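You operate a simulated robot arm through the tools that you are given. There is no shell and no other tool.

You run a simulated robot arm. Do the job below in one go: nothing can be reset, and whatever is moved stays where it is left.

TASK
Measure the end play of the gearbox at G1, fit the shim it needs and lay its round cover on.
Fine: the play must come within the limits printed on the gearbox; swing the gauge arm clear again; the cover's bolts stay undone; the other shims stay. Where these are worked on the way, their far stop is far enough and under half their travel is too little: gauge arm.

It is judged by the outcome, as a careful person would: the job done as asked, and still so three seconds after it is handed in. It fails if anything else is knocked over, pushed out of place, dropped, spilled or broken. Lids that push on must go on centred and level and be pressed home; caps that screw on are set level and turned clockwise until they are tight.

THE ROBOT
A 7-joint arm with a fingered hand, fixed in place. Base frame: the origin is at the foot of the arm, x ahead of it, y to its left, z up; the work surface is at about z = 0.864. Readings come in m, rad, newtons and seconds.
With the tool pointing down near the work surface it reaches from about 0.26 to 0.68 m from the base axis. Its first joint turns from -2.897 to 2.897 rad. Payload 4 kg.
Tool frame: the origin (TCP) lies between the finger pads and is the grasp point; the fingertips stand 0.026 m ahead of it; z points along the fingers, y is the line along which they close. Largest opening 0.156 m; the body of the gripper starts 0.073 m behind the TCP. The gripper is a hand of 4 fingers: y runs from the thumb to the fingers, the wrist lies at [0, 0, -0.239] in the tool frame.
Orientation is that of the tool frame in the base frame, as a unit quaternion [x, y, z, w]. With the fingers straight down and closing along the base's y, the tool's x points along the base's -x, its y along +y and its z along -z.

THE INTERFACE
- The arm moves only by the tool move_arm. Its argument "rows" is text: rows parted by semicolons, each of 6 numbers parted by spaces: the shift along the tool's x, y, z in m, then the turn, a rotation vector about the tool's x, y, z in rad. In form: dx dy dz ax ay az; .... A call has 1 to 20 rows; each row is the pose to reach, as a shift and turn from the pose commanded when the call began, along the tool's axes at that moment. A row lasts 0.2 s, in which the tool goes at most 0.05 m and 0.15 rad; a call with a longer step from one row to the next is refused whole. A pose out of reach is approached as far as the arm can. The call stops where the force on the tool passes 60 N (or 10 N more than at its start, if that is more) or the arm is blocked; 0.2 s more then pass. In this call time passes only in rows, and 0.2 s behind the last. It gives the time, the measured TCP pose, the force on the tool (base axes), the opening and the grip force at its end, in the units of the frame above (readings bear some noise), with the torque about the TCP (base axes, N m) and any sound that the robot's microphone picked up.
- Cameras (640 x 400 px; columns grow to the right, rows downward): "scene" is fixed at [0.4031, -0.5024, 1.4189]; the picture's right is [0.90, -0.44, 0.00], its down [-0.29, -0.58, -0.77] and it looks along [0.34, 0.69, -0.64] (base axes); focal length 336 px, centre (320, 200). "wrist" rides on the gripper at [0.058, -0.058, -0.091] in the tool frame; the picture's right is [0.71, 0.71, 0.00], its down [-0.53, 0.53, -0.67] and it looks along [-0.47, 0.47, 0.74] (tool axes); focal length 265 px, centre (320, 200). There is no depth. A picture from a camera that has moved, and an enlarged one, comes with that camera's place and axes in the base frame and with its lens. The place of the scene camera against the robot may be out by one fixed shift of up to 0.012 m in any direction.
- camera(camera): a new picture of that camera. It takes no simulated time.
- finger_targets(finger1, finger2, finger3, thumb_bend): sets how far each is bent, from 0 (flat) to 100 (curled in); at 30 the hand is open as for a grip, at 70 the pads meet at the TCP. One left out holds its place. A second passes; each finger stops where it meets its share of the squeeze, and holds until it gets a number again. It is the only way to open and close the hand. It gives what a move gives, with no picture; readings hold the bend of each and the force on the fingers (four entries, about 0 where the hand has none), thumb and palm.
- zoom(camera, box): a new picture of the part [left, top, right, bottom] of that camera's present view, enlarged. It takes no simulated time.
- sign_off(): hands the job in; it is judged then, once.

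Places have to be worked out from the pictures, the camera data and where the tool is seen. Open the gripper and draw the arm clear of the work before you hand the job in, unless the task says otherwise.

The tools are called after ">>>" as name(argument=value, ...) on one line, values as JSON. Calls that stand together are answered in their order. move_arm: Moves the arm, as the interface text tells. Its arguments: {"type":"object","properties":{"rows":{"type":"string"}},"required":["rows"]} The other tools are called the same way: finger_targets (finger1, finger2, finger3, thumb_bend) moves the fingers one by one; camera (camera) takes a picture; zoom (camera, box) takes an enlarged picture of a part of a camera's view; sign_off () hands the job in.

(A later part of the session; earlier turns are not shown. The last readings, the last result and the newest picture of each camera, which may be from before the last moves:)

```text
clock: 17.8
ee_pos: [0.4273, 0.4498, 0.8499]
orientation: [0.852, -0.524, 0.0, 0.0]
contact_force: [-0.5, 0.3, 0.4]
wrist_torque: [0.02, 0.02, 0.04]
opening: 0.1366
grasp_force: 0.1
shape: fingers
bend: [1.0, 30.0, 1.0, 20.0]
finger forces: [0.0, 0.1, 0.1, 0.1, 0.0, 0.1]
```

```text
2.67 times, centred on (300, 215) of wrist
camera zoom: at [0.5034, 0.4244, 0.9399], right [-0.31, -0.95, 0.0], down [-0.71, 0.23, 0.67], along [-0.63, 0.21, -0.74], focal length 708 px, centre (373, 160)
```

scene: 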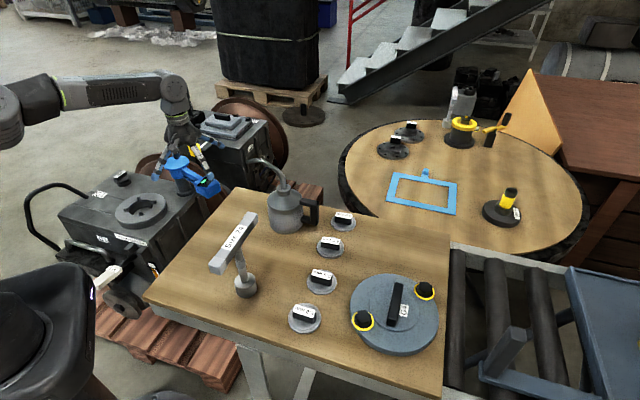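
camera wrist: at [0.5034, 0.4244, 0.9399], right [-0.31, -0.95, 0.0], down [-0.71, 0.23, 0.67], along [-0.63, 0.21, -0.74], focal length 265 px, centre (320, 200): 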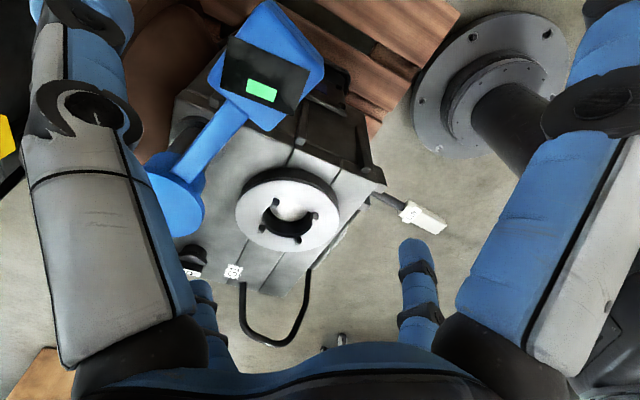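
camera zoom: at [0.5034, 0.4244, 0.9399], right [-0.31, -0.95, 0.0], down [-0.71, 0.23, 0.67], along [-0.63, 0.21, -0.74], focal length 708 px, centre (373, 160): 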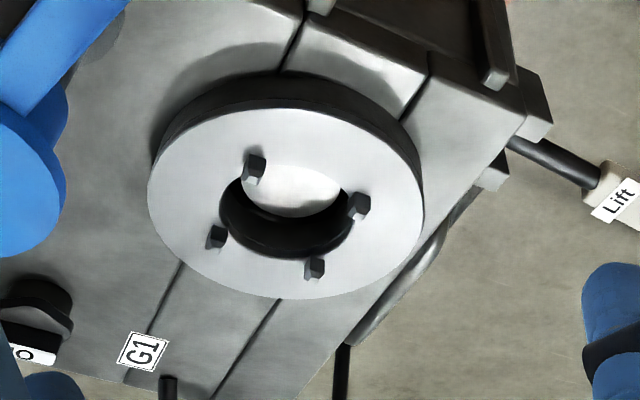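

Ring top is at about (0.229, 0.569, 0.641), its outer diameter about 0.168 and bore diameter about 0.08. The head top is at z≈0.707. I'll lower so the thumb is behind the head, bring finger2 in, and swing about 55°.

>>> move_arm(rows="0 0 0.03 0 0 0; 0 0 0.06 0 0 0; 0 0 0.09 0 0 0; 0 0 0.12 0 0 0; 0 0 0.147 0 0 0")

>>> finger_targets(finger2=52)

>>> move_arm(rows="-0.00612 0.02131 0 0 0 0.12; -0.01475 0.04173 0 0 0 0.24; -0.02576 0.06097 0 0 0 0.36; -0.039 0.07876 0 0 0 0.48; -0.05427 0.09482 0 0 0 0.6; -0.07134 0.10895 0 0 0 0.72; -0.09 0.12093 0 0 0 0.84; -0.10995 0.13059 0 0 0 0.96")

>>> camera(camera="wrist")

>>> zoom(camera="scene", box=[60, 80, 260, 260])

```text
clock: 19.0
ee_pos: [0.4277, 0.4505, 0.7041]
orientation: [0.85, -0.526, -0.001, 0.001]
contact_force: [-0.7, -1.1, 0.1]
wrist_torque: [0.02, 0.03, 0.04]
opening: 0.1367
grasp_force: 0.0
shape: fingers
bend: [1.0, 30.0, 1.0, 20.0]
finger forces: [0.0, 0.1, 0.1, 0.0, 0.1, 0.0]
```

```text
clock: 20.0
ee_pos: [0.428, 0.4494, 0.7039]
orientation: [0.851, -0.525, 0.001, 0.001]
contact_force: [-0.3, 0.3, 0.3]
wrist_torque: [-0.03, -0.01, 0.01]
opening: 0.1366
grasp_force: 0.0
shape: fingers
bend: [1.0, 52.0, 1.0, 20.0]
finger forces: [0.1, 0.0, 0.1, 0.1, 0.1, 0.1]
```

```text
clock: 21.8
ee_pos: [0.2709, 0.4888, 0.7063]
orientation: [-0.504, 0.864, 0.004, 0.002]
contact_force: [0.5, 0.1, 0.9]
wrist_torque: [-0.01, 0.0, 0.02]
opening: 0.1368
grasp_force: 0.1
shape: fingers
bend: [1.0, 52.0, 1.0, 20.0]
finger forces: [0.0, 0.1, 0.1, 0.0, 0.0, 0.0]
```

```text
taken
camera wrist: at [0.2907, 0.4095, 0.795], right [-0.96, -0.27, 0.0], down [-0.2, 0.71, 0.67], along [-0.18, 0.65, -0.74], focal length 265 px, centre (320, 200)
```

wrist: 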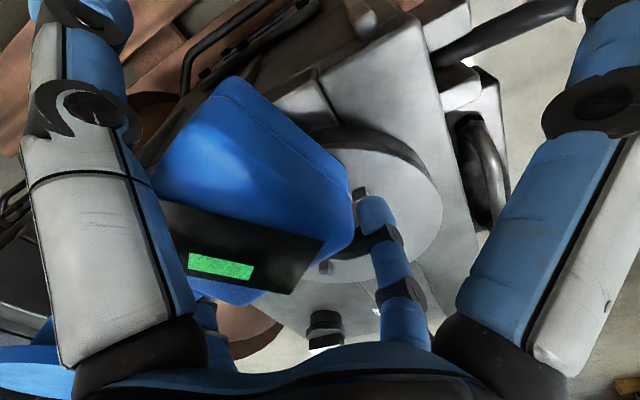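

```text
2.22 times, centred on (160, 170) of scene
camera zoom: at [0.4031, -0.5024, 1.4189], right [0.9, -0.44, 0.0], down [-0.29, -0.58, -0.77], along [0.34, 0.69, -0.64], focal length 746 px, centre (676, 267)
```

zoom: 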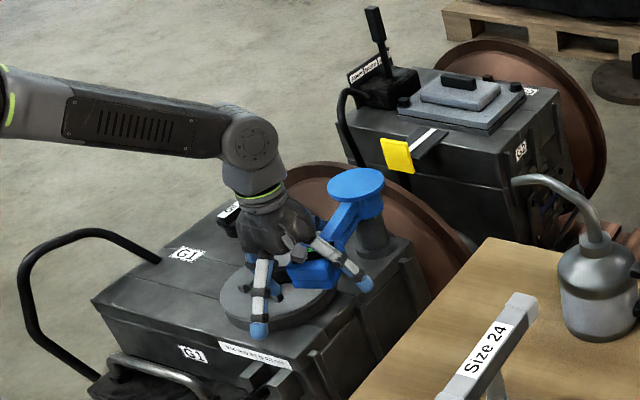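

The head follows the thumb nicely, and is at about θ=−119°. I'll continue the swing in smaller amounts, watching force for the far stop.

>>> move_arm(rows="-0.00511 0.02108 0 0 0 0.12; -0.01271 0.04139 0 0 0 0.24; -0.02268 0.06065 0 0 0 0.36; -0.0349 0.07858 0 0 0 0.48; -0.04916 0.09492 0 0 0 0.6")

>>> camera(camera="wrist")

>>> zoom(camera="scene", box=[60, 80, 260, 260])

```text
clock: 23.2
ee_pos: [0.249, 0.5689, 0.714]
orientation: [-0.192, 0.981, 0.013, -0.002]
contact_force: [-14.8, 0.7, 5.9]
wrist_torque: [-0.23, -0.5, 1.01]
opening: 0.1388
grasp_force: 10.9
shape: fingers
bend: [1.0, 52.0, 14.0, 19.0]
finger forces: [0.0, 0.0, 14.7, 0.0, 6.2, 0.0]
stopped in row 5: the arm was blocked; the commanded pose is now the measured one
```

```text
taken
camera wrist: at [0.2172, 0.4902, 0.8027], right [-0.92, 0.39, 0.02], down [0.29, 0.67, 0.68], along [0.25, 0.63, -0.73], focal length 265 px, centre (320, 200)
```

wrist: 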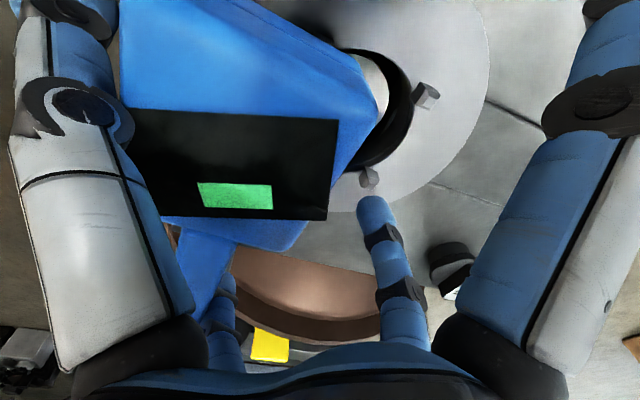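

```text
2.22 times, centred on (160, 170) of scene
camera zoom: at [0.4031, -0.5024, 1.4189], right [0.9, -0.44, 0.0], down [-0.29, -0.58, -0.77], along [0.34, 0.69, -0.64], focal length 746 px, centre (676, 267)
```

zoom: 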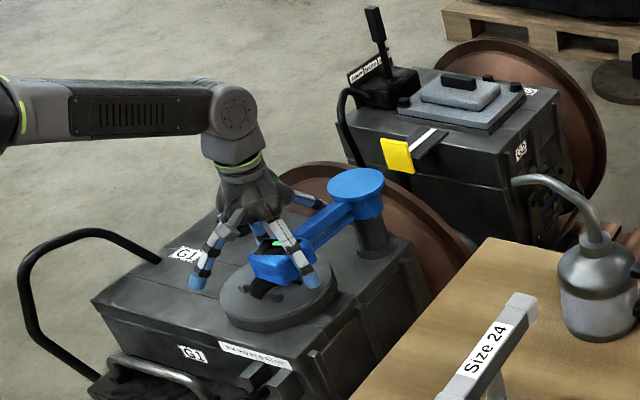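

The head lags the hand (about θ=−138°) and finger3 is pressing on the hub side, with the hand pulled about 3 cm too close to the hub. I'll check the display, then back off outward along tool +x and un-rotate a bit.

>>> zoom(camera="wrist", box=[120, 100, 350, 230])

>>> move_arm(rows="0.01 0 0 0 0 -0.06; 0.02 0 0.004 0 0 -0.12; 0.03 0 0.008 0 0 -0.18")

>>> camera(camera="wrist")

```text
2.78 times, centred on (235, 165) of wrist
camera zoom: at [0.2172, 0.4902, 0.8027], right [-0.92, 0.39, 0.02], down [0.29, 0.67, 0.68], along [0.25, 0.63, -0.73], focal length 738 px, centre (556, 297)
```

zoom: 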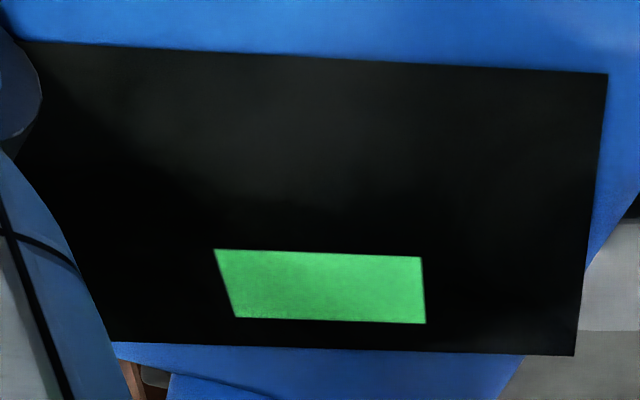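

```text
clock: 24.2
ee_pos: [0.2652, 0.5454, 0.7105]
orientation: [-0.256, 0.967, 0.014, 0.01]
contact_force: [-12.0, 7.5, 11.8]
wrist_torque: [-1.31, -0.57, 1.94]
opening: 0.1403
grasp_force: 19.2
shape: fingers
bend: [1.0, 52.0, 14.0, 20.0]
finger forces: [0.0, 0.0, 21.5, 0.0, 17.0, 0.1]
stopped in row 3: the arm was blocked; the commanded pose is now the measured one
```

```text
taken
camera wrist: at [0.2407, 0.4636, 0.7971], right [-0.96, 0.26, 0.0], down [0.19, 0.69, 0.69], along [0.19, 0.67, -0.72], focal length 265 px, centre (320, 200)
```

wrist: 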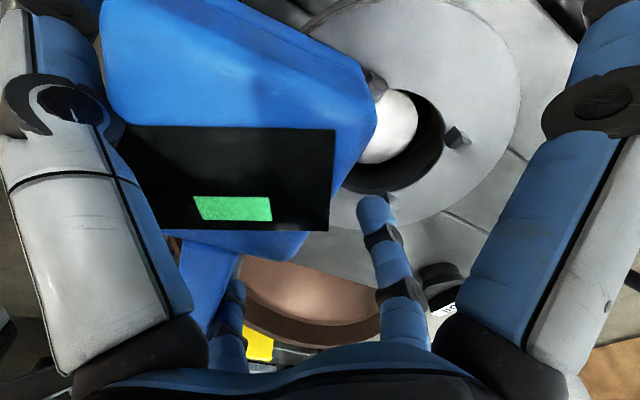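

The arm seems pinned by finger3 squeezed against the hub. I'll curl finger3 inward away from the hub and relax the thumb, then read forces.

>>> finger_targets(finger3=35, thumb_bend=10)

>>> camera(camera="wrist")

>>> zoom(camera="scene", box=[60, 80, 260, 260])

```text
clock: 25.2
ee_pos: [0.2662, 0.5444, 0.7099]
orientation: [-0.254, 0.967, 0.013, 0.011]
contact_force: [-0.2, 11.7, 8.7]
wrist_torque: [-0.53, -0.41, 1.36]
opening: 0.1448
grasp_force: 8.9
shape: fingers
bend: [1.0, 52.0, 34.0, 10.0]
finger forces: [0.0, 0.0, 11.8, 0.1, 6.8, 0.1]
```

```text
taken
camera wrist: at [0.2411, 0.463, 0.7967], right [-0.96, 0.27, 0.0], down [0.19, 0.69, 0.69], along [0.19, 0.67, -0.72], focal length 265 px, centre (320, 200)
```

wrist: 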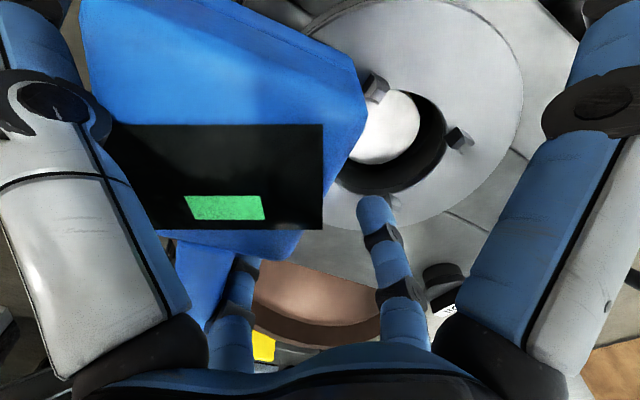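

```text
2.22 times, centred on (160, 170) of scene
camera zoom: at [0.4031, -0.5024, 1.4189], right [0.9, -0.44, 0.0], down [-0.29, -0.58, -0.77], along [0.34, 0.69, -0.64], focal length 746 px, centre (676, 267)
```

zoom: 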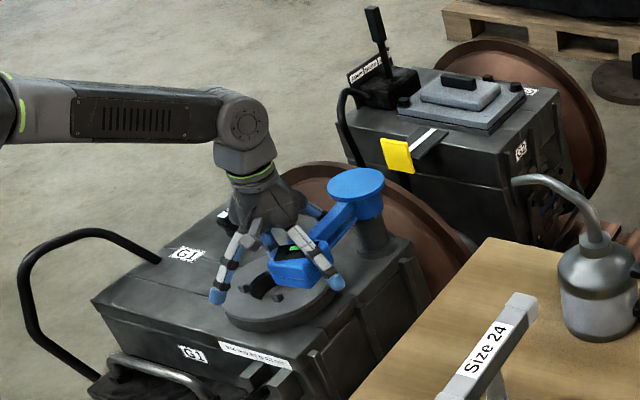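

Head is at θ≈−137° while the hand is at ψ≈29° and about 5 cm too far toward +x. I want to see the entire arm before freeing it.

>>> camera(camera="scene")

>>> move_arm(rows="0.0 0.0 0 0 0 -0.05; 0.005 0.005 0 0 0 -0.1")

```text
taken
```

scene: 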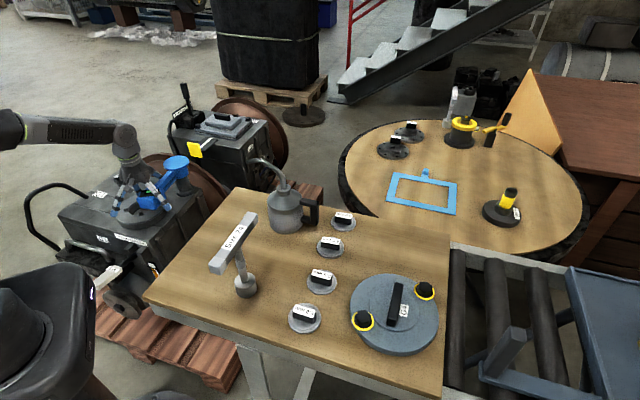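

```text
clock: 25.8
ee_pos: [0.2647, 0.5408, 0.7063]
orientation: [-0.295, 0.955, 0.009, 0.011]
contact_force: [-0.2, -1.1, 7.0]
wrist_torque: [-0.37, -0.31, 0.06]
opening: 0.1458
grasp_force: 4.1
shape: fingers
bend: [1.0, 52.0, 35.0, 10.0]
finger forces: [0.0, 0.0, 1.7, 0.0, 6.2, 0.0]
```

Forces have eased. I'll lift straight up to get clear, then look again.

>>> move_arm(rows="0 0 -0.02 0 0 0; 0 0 -0.045 0 0 0; 0 0 -0.08 0 0 0; 0 0 -0.12 0 0 0; 0 0 -0.16 0 0 0")

>>> camera(camera="wrist")

>>> zoom(camera="scene", box=[60, 80, 260, 260])

```text
clock: 27.2
ee_pos: [0.2917, 0.5238, 0.8642]
orientation: [-0.271, 0.962, 0.007, 0.012]
contact_force: [0.0, 0.0, 0.4]
wrist_torque: [0.01, -0.02, 0.0]
opening: 0.1436
grasp_force: 0.1
shape: fingers
bend: [1.0, 52.0, 35.0, 10.0]
finger forces: [0.0, 0.0, 0.0, 0.1, 0.0, 0.1]
stopped in row 5: the arm was blocked; the commanded pose is now the measured one
```

```text
taken
camera wrist: at [0.2689, 0.4425, 0.9516], right [-0.97, 0.23, -0.01], down [0.16, 0.71, 0.68], along [0.17, 0.66, -0.73], focal length 265 px, centre (320, 200)
```

wrist: 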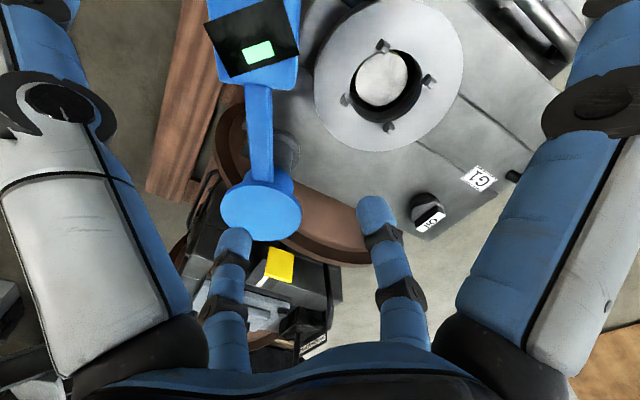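

```text
2.22 times, centred on (160, 170) of scene
camera zoom: at [0.4031, -0.5024, 1.4189], right [0.9, -0.44, 0.0], down [-0.29, -0.58, -0.77], along [0.34, 0.69, -0.64], focal length 746 px, centre (676, 267)
```

zoom: 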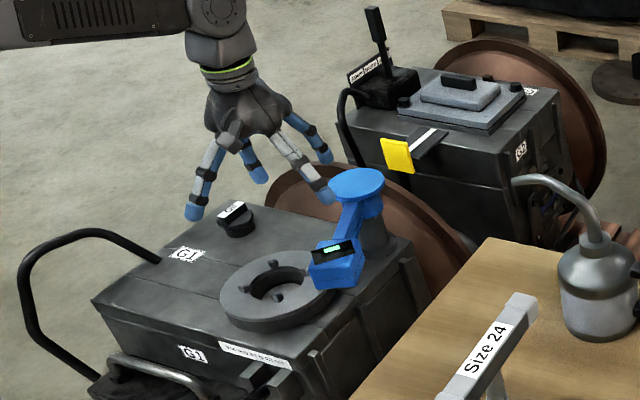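

Even in free air the arm was blocked, so it is at a joint limit in this posture. I'll probe with small free-space moves to find which direction is limited.

>>> move_arm(rows="0.02 0 0 0 0 0; 0.04 0 0 0 0 0")

>>> move_arm(rows="0 0 0 0 0 0.1; 0 0 0 0 0 0.2")

>>> move_arm(rows="0 0 -0.02 0 0 0; 0 0 -0.04 0 0 0")

```text
clock: 28.0
ee_pos: [0.3165, 0.47, 0.8556]
orientation: [-0.213, 0.977, -0.002, 0.012]
contact_force: [0.1, -0.1, -0.4]
wrist_torque: [0.0, 0.0, 0.0]
opening: 0.1438
grasp_force: 0.0
shape: fingers
bend: [1.0, 52.0, 35.0, 10.0]
finger forces: [0.0, 0.1, 0.0, 0.0, 0.0, 0.0]
stopped in row 2: the arm was blocked; the commanded pose is now the measured one
```

```text
clock: 28.6
ee_pos: [0.3205, 0.4697, 0.8605]
orientation: [-0.108, 0.994, 0.004, 0.013]
contact_force: [0.6, 0.3, -0.5]
wrist_torque: [0.01, 0.01, -0.01]
opening: 0.1437
grasp_force: 0.1
shape: fingers
bend: [1.0, 52.0, 35.0, 10.0]
finger forces: [0.0, 0.1, 0.0, 0.0, 0.0, 0.0]
```

```text
clock: 29.2
ee_pos: [0.3256, 0.4623, 0.8925]
orientation: [-0.102, 0.995, -0.006, 0.013]
contact_force: [-0.7, -0.1, 0.0]
wrist_torque: [0.0, 0.05, 0.02]
opening: 0.1439
grasp_force: 0.1
shape: fingers
bend: [1.0, 52.0, 35.0, 10.0]
finger forces: [0.0, 0.0, 0.0, 0.0, 0.0, 0.1]
```

The radius tracks my commands but the azimuth doesn't, so the base joint or elbow is being stopped. I'll look at the arm in the current scene view.

>>> camera(camera="scene")

>>> zoom(camera="scene", box=[0, 60, 200, 400])

```text
taken
```

scene: 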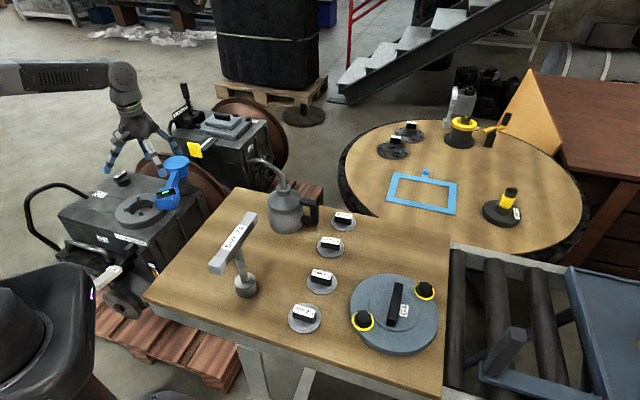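

```text
1.18 times, centred on (100, 230) of scene
camera zoom: at [0.4031, -0.5024, 1.4189], right [0.9, -0.44, 0.0], down [-0.29, -0.58, -0.77], along [0.34, 0.69, -0.64], focal length 395 px, centre (579, 165)
```

zoom: 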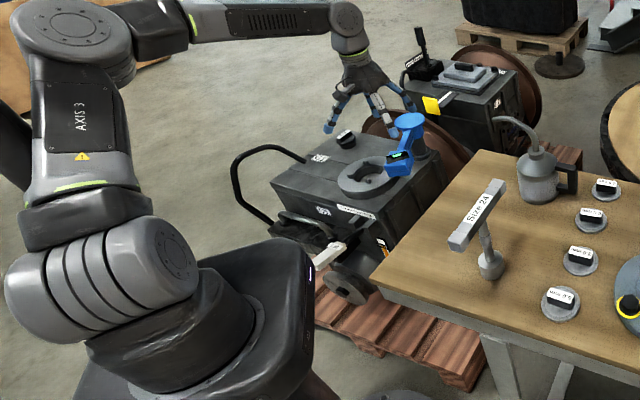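

The arm stands nearly upright at the shoulder. I'll test a pure rotation about the base axis (only joint 1 should be needed) by +0.1 rad.

>>> move_arm(rows="0.0198 0.0202 0 0 0 -0.05; 0.0407 0.0393 0 0 0 -0.1")

>>> zoom(camera="scene", box=[-200, 0, 200, 400])

```text
clock: 30.0
ee_pos: [0.3239, 0.4676, 0.8921]
orientation: [-0.106, 0.994, -0.004, 0.012]
contact_force: [-0.1, 0.0, -0.3]
wrist_torque: [0.03, 0.01, 0.03]
opening: 0.1439
grasp_force: 0.1
shape: fingers
bend: [1.0, 52.0, 35.0, 10.0]
finger forces: [0.1, 0.0, 0.1, 0.0, 0.0, 0.1]
stopped in row 2: the arm was blocked; the commanded pose is now the measured one
```

```text
refused: -200 is not a number from 0 to 640
```

Joint 1 is truly at its stop. I'll view the whole arm using a tall narrow box at the left edge.

>>> zoom(camera="scene", box=[0, 0, 10, 400])

```text
1.00 times, centred on (5, 200) of scene (not enlarged: the box is as wide or as high as the picture)
camera zoom: at [0.4031, -0.5024, 1.4189], right [0.9, -0.44, 0.0], down [-0.29, -0.58, -0.77], along [0.34, 0.69, -0.64], focal length 336 px, centre (635, 200)
```

zoom: 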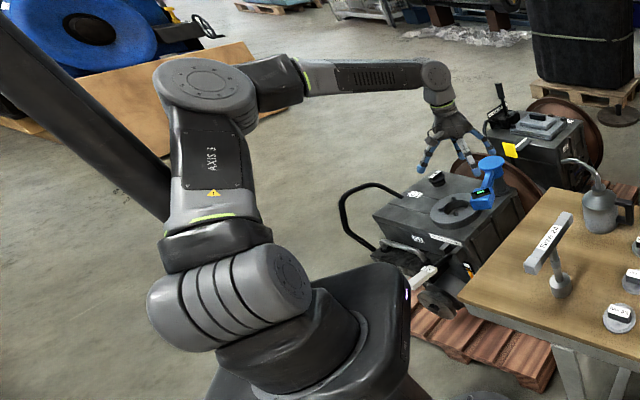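

There is a black vertical post right beside the upper arm, so the arm may be physically hitting it. I'll zoom there.

>>> zoom(camera="scene", box=[0, 0, 2, 250])

>>> camera(camera="wrist")

```text
1.60 times, centred on (1, 125) of scene
camera zoom: at [0.4031, -0.5024, 1.4189], right [0.9, -0.44, 0.0], down [-0.29, -0.58, -0.77], along [0.34, 0.69, -0.64], focal length 537 px, centre (830, 320)
```

zoom: 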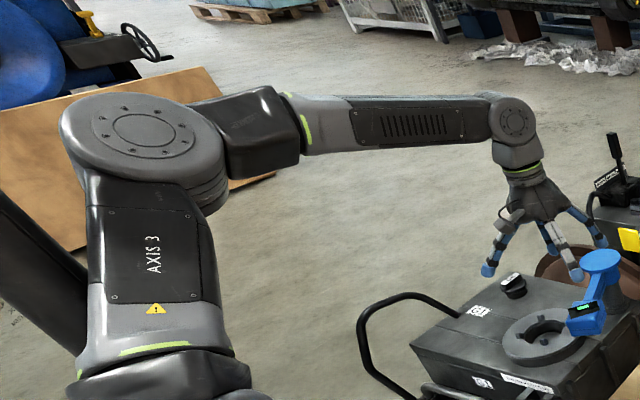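

```text
taken
camera wrist: at [0.2748, 0.399, 0.9819], right [-0.84, 0.54, -0.03], down [0.38, 0.63, 0.67], along [0.38, 0.56, -0.74], focal length 265 px, centre (320, 200)
```

wrist: 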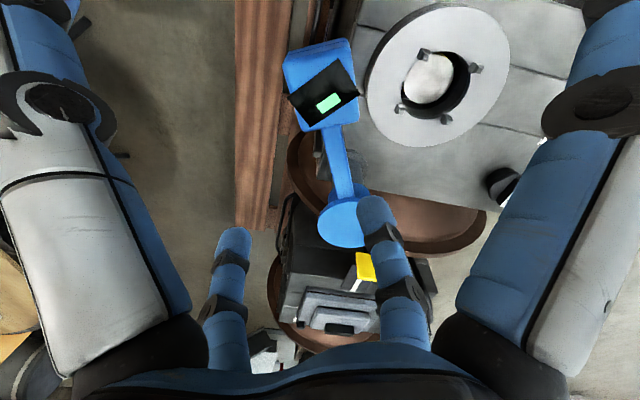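

The picture suggests the elbow leans left against a post, which stops joint 1. I'll raise and stretch out, sweep right while stretched, fold, then come back, which should drift the elbow to a better swivel. First raise and extend.

>>> move_arm(rows="-0.01 0 -0.04 -0.002 0.004 0; -0.02 0.001 -0.08 -0.004 0.008 0; -0.035 0.001 -0.12 -0.006 0.012 0; -0.055 0.002 -0.16 -0.008 0.016 0; -0.075 0.003 -0.195 -0.01 0.02 0; -0.0897 0.0035 -0.208 -0.0105 0.023 0")

>>> zoom(camera="scene", box=[0, 0, 10, 400])

```text
clock: 31.4
ee_pos: [0.3879, 0.4891, 1.0903]
orientation: [-0.109, 0.994, -0.001, 0.001]
contact_force: [0.0, 0.2, -0.1]
wrist_torque: [0.03, 0.0, 0.0]
opening: 0.1438
grasp_force: 0.2
shape: fingers
bend: [0.0, 52.0, 35.0, 10.0]
finger forces: [0.1, 0.0, 0.0, 0.0, 0.0, 0.0]
out of reach, approached as far as the arm can: row 6
```

```text
1.00 times, centred on (5, 200) of scene (not enlarged: the box is as wide or as high as the picture)
camera zoom: at [0.4031, -0.5024, 1.4189], right [0.9, -0.44, 0.0], down [-0.29, -0.58, -0.77], along [0.34, 0.69, -0.64], focal length 336 px, centre (635, 200)
```

zoom: 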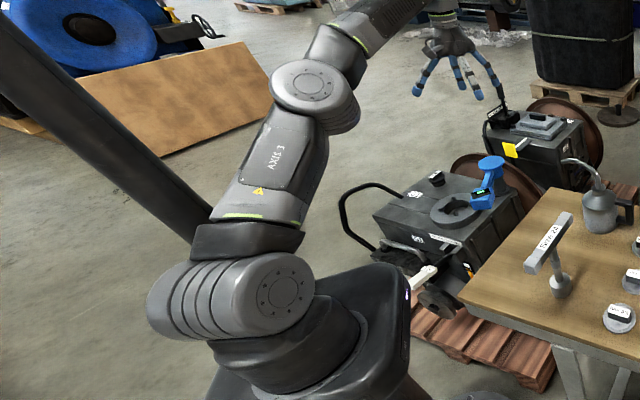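

Stretched, the upper arm leaves the post. I'll now sweep to the right (about −75°) around the base at that height with a slightly smaller radius.

>>> move_arm(rows="0.0237 -0.0184 0 0 0 0; -0.0022 -0.0543 0 0 0 0.0727; -0.0254 -0.0921 0 0 0 0.1454; -0.0457 -0.1314 0 0 0 0.2181; -0.0632 -0.1721 0 0 0 0.2908; -0.0777 -0.2139 0 0 0 0.3635; -0.0891 -0.2567 0 0 0 0.4362; -0.0973 -0.3002 0 0 0 0.5089; -0.1024 -0.3442 0 0 0 0.5816; -0.1043 -0.3884 0 0 0 0.6543; -0.1029 -0.4327 0 0 0 0.727; -0.0983 -0.4768 0 0 0 0.7997; -0.0906 -0.5204 0 0 0 0.8724; -0.0797 -0.5633 0 0 0 0.9451; -0.0657 -0.6053 0 0 0 1.0178; -0.0487 -0.6462 0 0 0 1.0905; -0.0288 -0.6857 0 0 0 1.1632; -0.006 -0.7238 0 0 0 1.2359; 0.0195 -0.76 0 0 0 1.3086")

>>> zoom(camera="scene", box=[0, 0, 10, 400])

>>> camera(camera="wrist")

```text
clock: 35.4
ee_pos: [0.5329, -0.2548, 1.0887]
orientation: [0.519, 0.855, -0.001, 0.002]
contact_force: [-0.4, -0.9, -0.7]
wrist_torque: [0.0, 0.04, 0.02]
opening: 0.1438
grasp_force: 0.1
shape: fingers
bend: [0.0, 52.0, 35.0, 10.0]
finger forces: [0.0, 0.0, 0.0, 0.0, 0.0, 0.0]
```

```text
1.00 times, centred on (5, 200) of scene (not enlarged: the box is as wide or as high as the picture)
camera zoom: at [0.4031, -0.5024, 1.4189], right [0.9, -0.44, 0.0], down [-0.29, -0.58, -0.77], along [0.34, 0.69, -0.64], focal length 336 px, centre (635, 200)
```

zoom: 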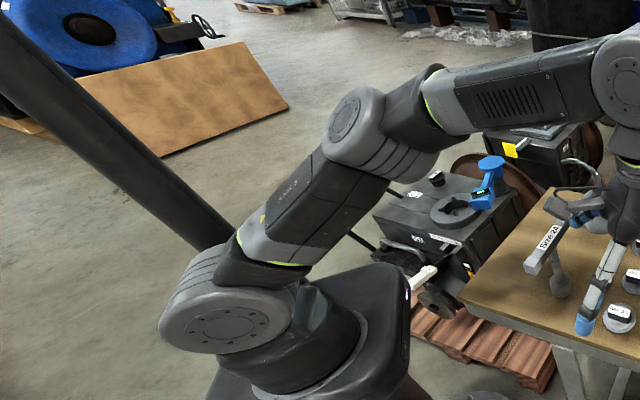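

```text
taken
camera wrist: at [0.4533, -0.2306, 1.1792], right [0.3, 0.95, 0.0], down [0.71, -0.22, 0.67], along [0.64, -0.2, -0.74], focal length 265 px, centre (320, 200)
```

wrist: 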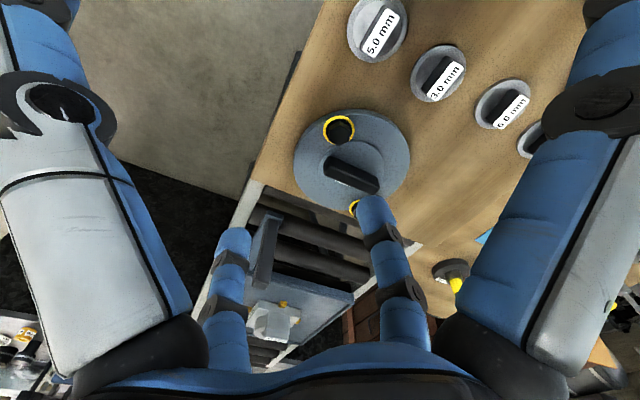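

The sweep worked. Now I'll fold in to r≈0.40 and rotate back to the left about 40°, which should shift the elbow to the right relative to the hand.

>>> move_arm(rows="0.038 -0.0285 0 0 0 0; 0.076 -0.057 0 0 0 0; 0.114 -0.0855 0 0 0 0; 0.152 -0.114 0 0 0 0; 0.1749 -0.0862 0 0 0 -0.09; 0.2002 -0.0607 0 0 0 -0.18; 0.2277 -0.0375 0 0 0 -0.27; 0.2572 -0.0168 0 0 0 -0.36; 0.2884 0.0011 0 0 0 -0.45; 0.3211 0.0161 0 0 0 -0.54; 0.355 0.0281 0 0 0 -0.63; 0.382 0.0354 0 0 0 -0.7")

>>> zoom(camera="scene", box=[0, 0, 10, 400])

```text
clock: 38.0
ee_pos: [0.3863, 0.0979, 1.0906]
orientation: [0.194, 0.981, -0.001, 0.0]
contact_force: [-0.1, 0.1, 0.0]
wrist_torque: [0.04, 0.01, -0.01]
opening: 0.1439
grasp_force: 0.1
shape: fingers
bend: [0.0, 52.0, 35.0, 10.0]
finger forces: [0.1, 0.0, 0.0, 0.0, 0.1, 0.0]
```

```text
1.00 times, centred on (5, 200) of scene (not enlarged: the box is as wide or as high as the picture)
camera zoom: at [0.4031, -0.5024, 1.4189], right [0.9, -0.44, 0.0], down [-0.29, -0.58, -0.77], along [0.34, 0.69, -0.64], focal length 336 px, centre (635, 200)
```

zoom: 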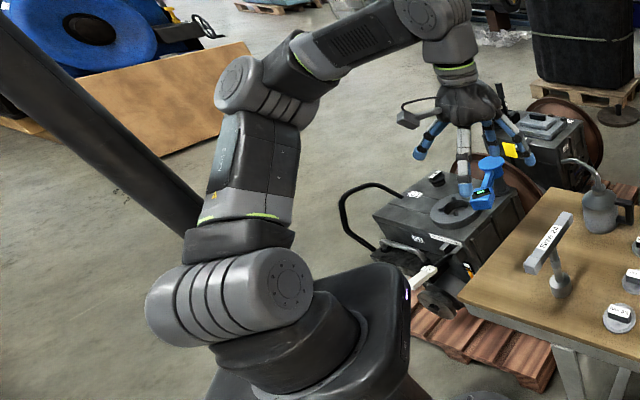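

That loop drifted the elbow the wrong way. Working out the sign, folded-high moves should go clockwise and stretched moves counter-clockwise. I'll do the clockwise turn folded and higher.

>>> move_arm(rows="-0.02254 -0.0338 -0.01 0 0 0.102; -0.04152 -0.06972 -0.02 0 0 0.204; -0.05675 -0.10738 -0.03 0 0 0.306; -0.06806 -0.1464 -0.04 0 0 0.408; -0.07534 -0.18637 -0.05 0 0 0.51; -0.07852 -0.22687 -0.06 0 0 0.612; -0.07754 -0.26749 -0.07 0 0 0.714; -0.07245 -0.30779 -0.08 0 0 0.816; -0.06327 -0.34738 -0.08 0 0 0.918; -0.05012 -0.3858 -0.08 0 0 1.02; -0.03349 -0.42199 -0.08 0 0 1.12")

>>> zoom(camera="scene", box=[0, 0, 10, 400])

```text
clock: 40.4
ee_pos: [0.2586, -0.3067, 1.1712]
orientation: [0.686, 0.727, 0.0, 0.001]
contact_force: [-0.2, 0.1, -0.3]
wrist_torque: [0.03, 0.01, -0.01]
opening: 0.1434
grasp_force: 0.0
shape: fingers
bend: [0.0, 52.0, 35.0, 10.0]
finger forces: [0.0, 0.1, 0.0, 0.1, 0.0, 0.0]
```

```text
1.00 times, centred on (5, 200) of scene (not enlarged: the box is as wide or as high as the picture)
camera zoom: at [0.4031, -0.5024, 1.4189], right [0.9, -0.44, 0.0], down [-0.29, -0.58, -0.77], along [0.34, 0.69, -0.64], focal length 336 px, centre (635, 200)
```

zoom: 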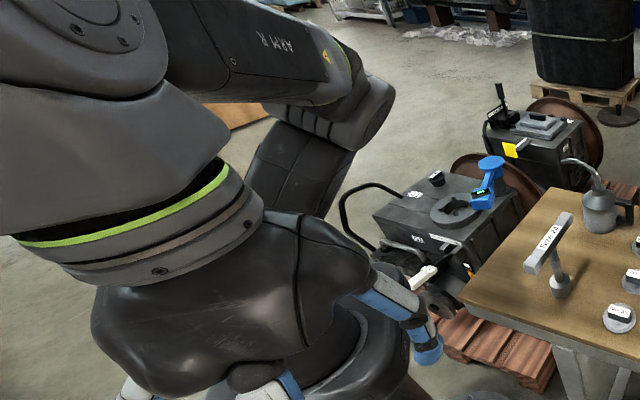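

The elbow swivel still reads about 70° left. My kinematics say yaw turned counter-clockwise while folded moves the elbow right, and yaw is neutral when stretched. I'll yaw +172° here.

>>> move_arm(rows="0 0 0 0 0 -0.15; 0 0 0 0 0 -0.3; 0 0 0 0 0 -0.45; 0 0 0 0 0 -0.6; 0 0 0 0 0 -0.75; 0 0 0 0 0 -0.9; 0 0 0 0 0 -1.05; 0 0 0 0 0 -1.2; 0 0 0 0 0 -1.35; 0 0 0 0 0 -1.5; 0 0 0 0 0 -1.65; 0 0 0 0 0 -1.8; 0 0 0 0 0 -1.95; 0 0 0 0 0 -2.1; 0 0 0 0 0 -2.25; 0 0 0 0 0 -2.4; 0 0 0 0 0 -2.55; 0 0 0 0 0 -2.7; 0 0 0 0 0 -2.85; 0 0 0 0 0 -3.0")

>>> zoom(camera="scene", box=[0, 0, 10, 400])

```text
clock: 44.6
ee_pos: [0.2592, -0.3051, 1.1713]
orientation: [-0.679, 0.734, -0.002, 0.0]
contact_force: [0.1, 0.6, 0.5]
wrist_torque: [-0.03, 0.0, 0.01]
opening: 0.1437
grasp_force: 0.0
shape: fingers
bend: [0.0, 52.0, 35.0, 10.0]
finger forces: [0.0, 0.0, 0.1, 0.0, 0.0, 0.0]
```

```text
1.00 times, centred on (5, 200) of scene (not enlarged: the box is as wide or as high as the picture)
camera zoom: at [0.4031, -0.5024, 1.4189], right [0.9, -0.44, 0.0], down [-0.29, -0.58, -0.77], along [0.34, 0.69, -0.64], focal length 336 px, centre (635, 200)
```

zoom: 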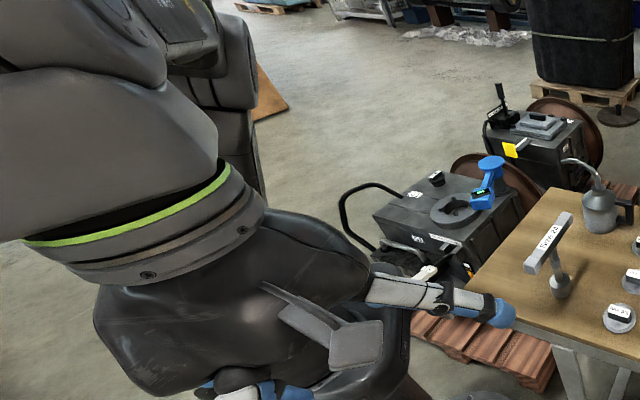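

The elbow moved up and to the right, away from the post. Now I extend while over the table's right side, then arc left at the stretched radius keeping the yaw fixed.

>>> move_arm(rows="-0.0183 -0.0417 0.0116 0 0 0; -0.0367 -0.0834 0.0231 0 0 0; -0.055 -0.1251 0.0347 0 0 0; -0.0733 -0.1668 0.0463 0 0 0; -0.0916 -0.2085 0.0579 0 0 0; -0.11 -0.2502 0.0694 0 0 0; -0.1283 -0.2919 0.081 0 0 0")

>>> move_arm(rows="-0.045 -0.0107 0 0 0 0; -0.0901 -0.0175 0 0 0 0; -0.1358 -0.0207 0 0 0 0; -0.1814 -0.0204 0 0 0 0; -0.2269 -0.0167 0 0 0 0; -0.2731 -0.0093 0 0 0 0; -0.3175 0.0015 0 0 0 0; -0.3609 0.0155 0 0 0 0; -0.4032 0.033 0 0 0 0; -0.4439 0.0536 0 0 0 0; -0.483 0.0773 0 0 0 0; -0.5202 0.1038 0 0 0 0; -0.5552 0.1332 0 0 0 0; -0.5885 0.1659 0 0 0 0; -0.6185 0.2003 0 0 0 0; -0.6458 0.237 0 0 0 0")

>>> zoom(camera="scene", box=[0, 0, 10, 400])

>>> camera(camera="wrist")

```text
clock: 46.2
ee_pos: [0.5611, -0.2031, 1.0878]
orientation: [-0.677, 0.736, -0.001, -0.001]
contact_force: [0.6, 0.6, -1.0]
wrist_torque: [0.0, 0.0, 0.0]
opening: 0.1434
grasp_force: 0.1
shape: fingers
bend: [0.0, 52.0, 35.0, 10.0]
finger forces: [0.0, 0.1, 0.1, 0.0, 0.0, 0.0]
```

```text
clock: 49.6
ee_pos: [0.3745, 0.461, 1.0904]
orientation: [-0.677, 0.736, -0.002, 0.0]
contact_force: [0.7, 0.1, 0.2]
wrist_torque: [0.03, -0.01, 0.01]
opening: 0.1436
grasp_force: 0.1
shape: fingers
bend: [0.0, 52.0, 35.0, 10.0]
finger forces: [0.0, 0.0, 0.0, 0.0, 0.0, 0.0]
```

```text
1.00 times, centred on (5, 200) of scene (not enlarged: the box is as wide or as high as the picture)
camera zoom: at [0.4031, -0.5024, 1.4189], right [0.9, -0.44, 0.0], down [-0.29, -0.58, -0.77], along [0.34, 0.69, -0.64], focal length 336 px, centre (635, 200)
```

zoom: 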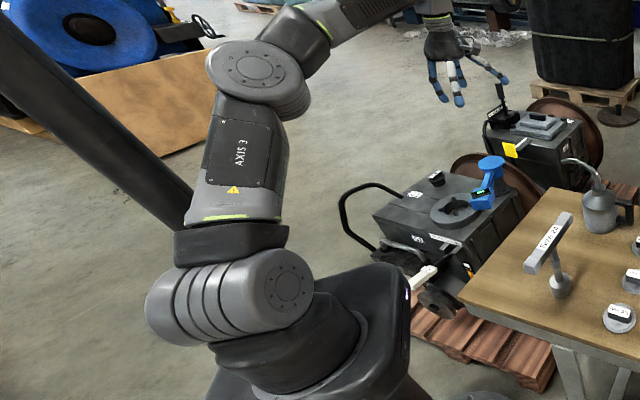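

```text
taken
camera wrist: at [0.4257, 0.3991, 1.1809], right [-0.76, -0.65, 0.0], down [-0.48, 0.57, 0.67], along [-0.43, 0.51, -0.75], focal length 265 px, centre (320, 200)
```

wrist: 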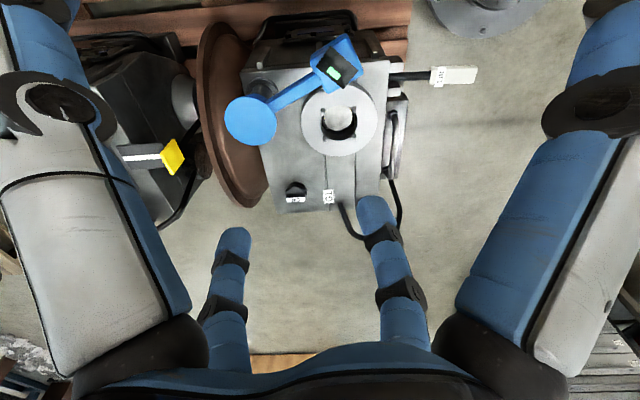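

Swivel is now nearly upright (about 15° left). The gauge is at θ≈−118°, and the bore is confirmed at (0.229, 0.568). I'll re-engage: set the fingers, descend to z 0.85 with ψ=62° behind/ahead of the head.

>>> finger_targets(finger1=0, finger2=50, finger3=0, thumb_bend=20)

>>> move_arm(rows="-0.0026 0.0185 0.04 0 0 0.0675; -0.0052 0.0371 0.08 0 0 0.135; -0.0079 0.0556 0.12 0 0 0.2025; -0.0105 0.0741 0.16 0 0 0.27; -0.0131 0.0927 0.2 0 0 0.3375; -0.0157 0.1112 0.24 0 0 0.405")

>>> camera(camera="wrist")

>>> zoom(camera="scene", box=[0, 0, 10, 400])

```text
clock: 50.6
ee_pos: [0.3755, 0.4609, 1.0901]
orientation: [-0.678, 0.736, -0.001, 0.0]
contact_force: [-0.4, -0.3, 1.0]
wrist_torque: [-0.02, -0.01, 0.0]
opening: 0.1367
grasp_force: 0.1
shape: fingers
bend: [0.0, 50.0, 1.0, 20.0]
finger forces: [0.0, 0.0, 0.0, 0.0, 0.0, 0.1]
```

```text
clock: 52.2
ee_pos: [0.2999, 0.473, 0.8602]
orientation: [-0.487, 0.873, 0.012, 0.006]
contact_force: [-0.9, -0.2, 1.2]
wrist_torque: [-0.01, -0.01, 0.0]
opening: 0.1366
grasp_force: 0.1
shape: fingers
bend: [0.0, 50.0, 1.0, 20.0]
finger forces: [0.1, 0.0, 0.0, 0.1, 0.0, 0.1]
stopped in row 6: the arm was blocked; the commanded pose is now the measured one
```

```text
taken
camera wrist: at [0.3173, 0.3905, 0.9471], right [-0.97, -0.23, 0.0], down [-0.17, 0.71, 0.69], along [-0.15, 0.67, -0.73], focal length 265 px, centre (320, 200)
```

wrist: 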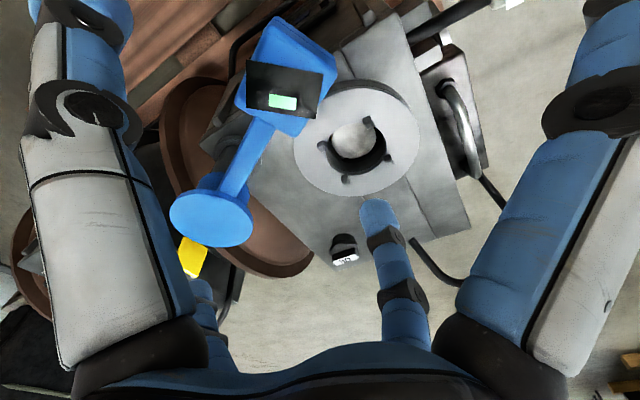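

```text
1.00 times, centred on (5, 200) of scene (not enlarged: the box is as wide or as high as the picture)
camera zoom: at [0.4031, -0.5024, 1.4189], right [0.9, -0.44, 0.0], down [-0.29, -0.58, -0.77], along [0.34, 0.69, -0.64], focal length 336 px, centre (635, 200)
```

zoom: 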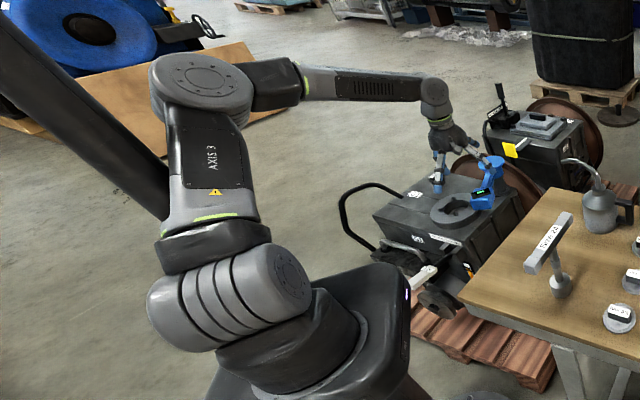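

Still blocked by the same joint, so I need the elbow further right. I'll repeat the cycle: stretch, arc right while yawing clockwise (neutral when stretched), then fold and yaw counter-clockwise.

>>> move_arm(rows="0 0 -0.04 0.003 0.004 0; -0.005 -0.01 -0.08 0.006 0.008 0; -0.01 -0.02 -0.12 0.009 0.012 0; -0.02 -0.033 -0.16 0.012 0.016 0; -0.03 -0.048 -0.2 0.015 0.022 0; -0.0368 -0.0596 -0.23 0.015 0.022 0")

>>> move_arm(rows="0.0058 -0.037 0 0 0 0.147; 0.0134 -0.0738 0 0 0 0.294; 0.023 -0.1092 0 0 0 0.441; 0.0353 -0.1449 0 0 0 0.588; 0.0496 -0.1797 0 0 0 0.735; 0.0662 -0.2136 0 0 0 0.882; 0.0846 -0.2464 0 0 0 1.029; 0.1047 -0.277 0 0 0 1.176; 0.1273 -0.3073 0 0 0 1.323; 0.1516 -0.336 0 0 0 1.47; 0.1779 -0.3631 0 0 0 1.617; 0.2055 -0.3886 0 0 0 1.764; 0.2341 -0.4116 0 0 0 1.911; 0.2648 -0.4335 0 0 0 2.058; 0.2969 -0.4533 0 0 0 2.205; 0.3301 -0.4712 0 0 0 2.352; 0.3643 -0.4869 0 0 0 2.499; 0.3985 -0.5 0 0 0 2.646; 0.4345 -0.5114 0 0 0 2.793; 0.4711 -0.5204 0 0 0 2.94")

>>> zoom(camera="scene", box=[0, 0, 10, 400])

```text
clock: 53.6
ee_pos: [0.3671, 0.4685, 1.0907]
orientation: [-0.488, 0.873, 0.0, -0.001]
contact_force: [0.0, -0.2, -0.9]
wrist_torque: [0.02, 0.0, 0.0]
opening: 0.1367
grasp_force: 0.0
shape: fingers
bend: [0.0, 50.0, 1.0, 20.0]
finger forces: [0.0, 0.1, 0.0, 0.1, 0.0, 0.0]
```

```text
clock: 57.8
ee_pos: [0.5665, -0.2056, 1.0881]
orientation: [0.819, 0.574, -0.001, -0.001]
contact_force: [-0.2, -0.2, -0.2]
wrist_torque: [-0.02, -0.01, -0.02]
opening: 0.1367
grasp_force: 0.1
shape: fingers
bend: [0.0, 50.0, 1.0, 20.0]
finger forces: [0.0, 0.0, 0.0, 0.0, 0.1, 0.0]
```

```text
1.00 times, centred on (5, 200) of scene (not enlarged: the box is as wide or as high as the picture)
camera zoom: at [0.4031, -0.5024, 1.4189], right [0.9, -0.44, 0.0], down [-0.29, -0.58, -0.77], along [0.34, 0.69, -0.64], focal length 336 px, centre (635, 200)
```

zoom: 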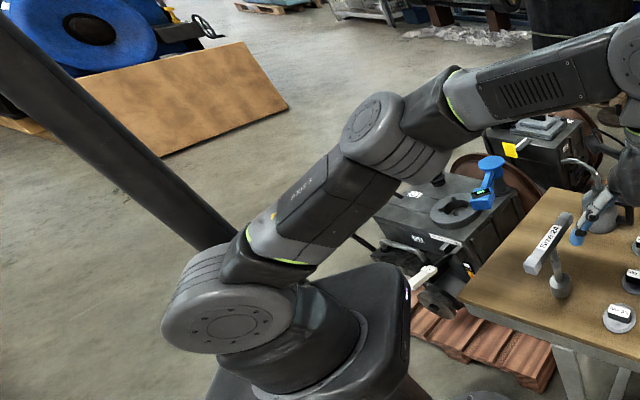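

Now fold to r≈0.40 and yaw counter-clockwise again.

>>> move_arm(rows="-0.025 -0.0319 -0.0104 0 0 0; -0.0499 -0.0638 -0.0208 0 0 0; -0.0749 -0.0957 -0.0311 0 0 0; -0.0998 -0.1276 -0.0415 0 0 0; -0.1248 -0.1595 -0.0519 0 0 0; -0.1497 -0.1914 -0.0623 0 0 0; -0.1747 -0.2233 -0.0726 0 0 0; -0.1996 -0.2552 -0.083 0 0 0")

>>> move_arm(rows="0 0 0 0 0 -0.15; 0 0 0 0 0 -0.3; 0 0 0 0 0 -0.45; 0 0 0 0 0 -0.6; 0 0 0 0 0 -0.75; 0 0 0 0 0 -0.9; 0 0 0 0 0 -1.05; 0 0 0 0 0 -1.2; 0 0 0 0 0 -1.35; 0 0 0 0 0 -1.5; 0 0 0 0 0 -1.65; 0 0 0 0 0 -1.8; 0 0 0 0 0 -1.95; 0 0 0 0 0 -2.1; 0 0 0 0 0 -2.25; 0 0 0 0 0 -2.4; 0 0 0 0 0 -2.55; 0 0 0 0 0 -2.7; 0 0 0 0 0 -2.85; 0 0 0 0 0 -3.0")

>>> zoom(camera="scene", box=[0, 0, 10, 400])

```text
clock: 59.6
ee_pos: [0.2581, -0.3058, 1.1717]
orientation: [0.818, 0.575, -0.001, -0.001]
contact_force: [0.1, -0.4, 0.1]
wrist_torque: [-0.03, -0.01, 0.0]
opening: 0.1369
grasp_force: 0.0
shape: fingers
bend: [0.0, 50.0, 1.0, 20.0]
finger forces: [0.1, 0.0, 0.0, 0.1, 0.0, 0.0]
```

```text
clock: 63.8
ee_pos: [0.2585, -0.3068, 1.1724]
orientation: [-0.515, 0.857, 0.001, -0.001]
contact_force: [-0.2, 0.0, 0.4]
wrist_torque: [-0.02, -0.01, 0.01]
opening: 0.1364
grasp_force: 0.0
shape: fingers
bend: [0.0, 50.0, 1.0, 20.0]
finger forces: [0.1, 0.1, 0.0, 0.1, 0.0, 0.1]
```

```text
1.00 times, centred on (5, 200) of scene (not enlarged: the box is as wide or as high as the picture)
camera zoom: at [0.4031, -0.5024, 1.4189], right [0.9, -0.44, 0.0], down [-0.29, -0.58, -0.77], along [0.34, 0.69, -0.64], focal length 336 px, centre (635, 200)
```

zoom: 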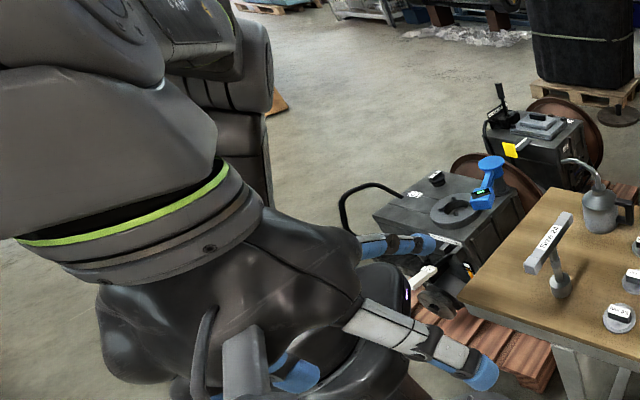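

The elbow swivel seems to follow the yaw (counter-clockwise yaw puts the elbow right). So I'll work at G1 with the yaw wound far counter-clockwise (ψ≈240°, with finger2 behind the gauge head). Unfold, then arc left while yawing.

>>> move_arm(rows="-0.0292 -0.0273 0.0102 0 0 -0.0625; -0.0584 -0.0546 0.0205 0 0 -0.125; -0.0876 -0.0819 0.0307 0 0 -0.1875; -0.1168 -0.1092 0.041 0 0 -0.25; -0.1461 -0.1365 0.0512 0 0 -0.3125; -0.1753 -0.1638 0.0615 0 0 -0.375; -0.2045 -0.1911 0.0717 0 0 -0.4375; -0.2337 -0.2184 0.082 0 0 -0.5")

>>> move_arm(rows="-0.0353 -0.0124 0 0 0 -0.13; -0.0716 -0.0222 0 0 0 -0.26; -0.1083 -0.0296 0 0 0 -0.39; -0.1454 -0.0348 0 0 0 -0.52; -0.1828 -0.0376 0 0 0 -0.65; -0.2203 -0.038 0 0 0 -0.78; -0.2577 -0.0362 0 0 0 -0.91; -0.2951 -0.0319 0 0 0 -1.04; -0.332 -0.0253 0 0 0 -1.17; -0.3685 -0.0165 0 0 0 -1.3; -0.4042 -0.0053 0 0 0 -1.43; -0.4392 0.0081 0 0 0 -1.56; -0.4734 0.0236 0 0 0 -1.69; -0.5065 0.0413 0 0 0 -1.82; -0.5384 0.061 0 0 0 -1.95; -0.569 0.0826 0 0 0 -2.08; -0.5982 0.1062 0 0 0 -2.21; -0.6258 0.1315 0 0 0 -2.34; -0.6518 0.1586 0 0 0 -2.47; -0.6761 0.1872 0 0 0 -2.6")

>>> zoom(camera="scene", box=[0, 0, 10, 400])

```text
clock: 65.6
ee_pos: [0.5627, -0.2047, 1.0885]
orientation: [0.711, -0.703, 0.0, 0.001]
contact_force: [-0.1, -0.2, -0.3]
wrist_torque: [0.03, 0.0, 0.01]
opening: 0.1364
grasp_force: 0.0
shape: fingers
bend: [0.0, 50.0, 1.0, 20.0]
finger forces: [0.0, 0.0, 0.0, 0.0, 0.1, 0.1]
```

```text
clock: 69.8
ee_pos: [0.3661, 0.4708, 1.0894]
orientation: [0.867, 0.498, -0.001, 0.0]
contact_force: [0.3, -0.4, 0.2]
wrist_torque: [0.01, -0.03, -0.01]
opening: 0.1365
grasp_force: 0.1
shape: fingers
bend: [0.0, 50.0, 1.0, 20.0]
finger forces: [0.1, 0.0, 0.0, 0.1, 0.1, 0.1]
```

```text
1.00 times, centred on (5, 200) of scene (not enlarged: the box is as wide or as high as the picture)
camera zoom: at [0.4031, -0.5024, 1.4189], right [0.9, -0.44, 0.0], down [-0.29, -0.58, -0.77], along [0.34, 0.69, -0.64], focal length 336 px, centre (635, 200)
```

zoom: 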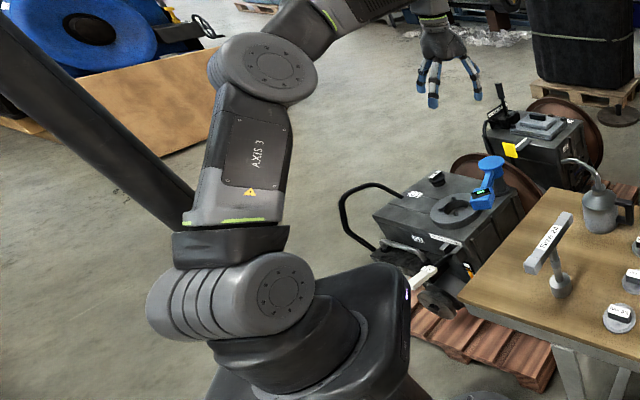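

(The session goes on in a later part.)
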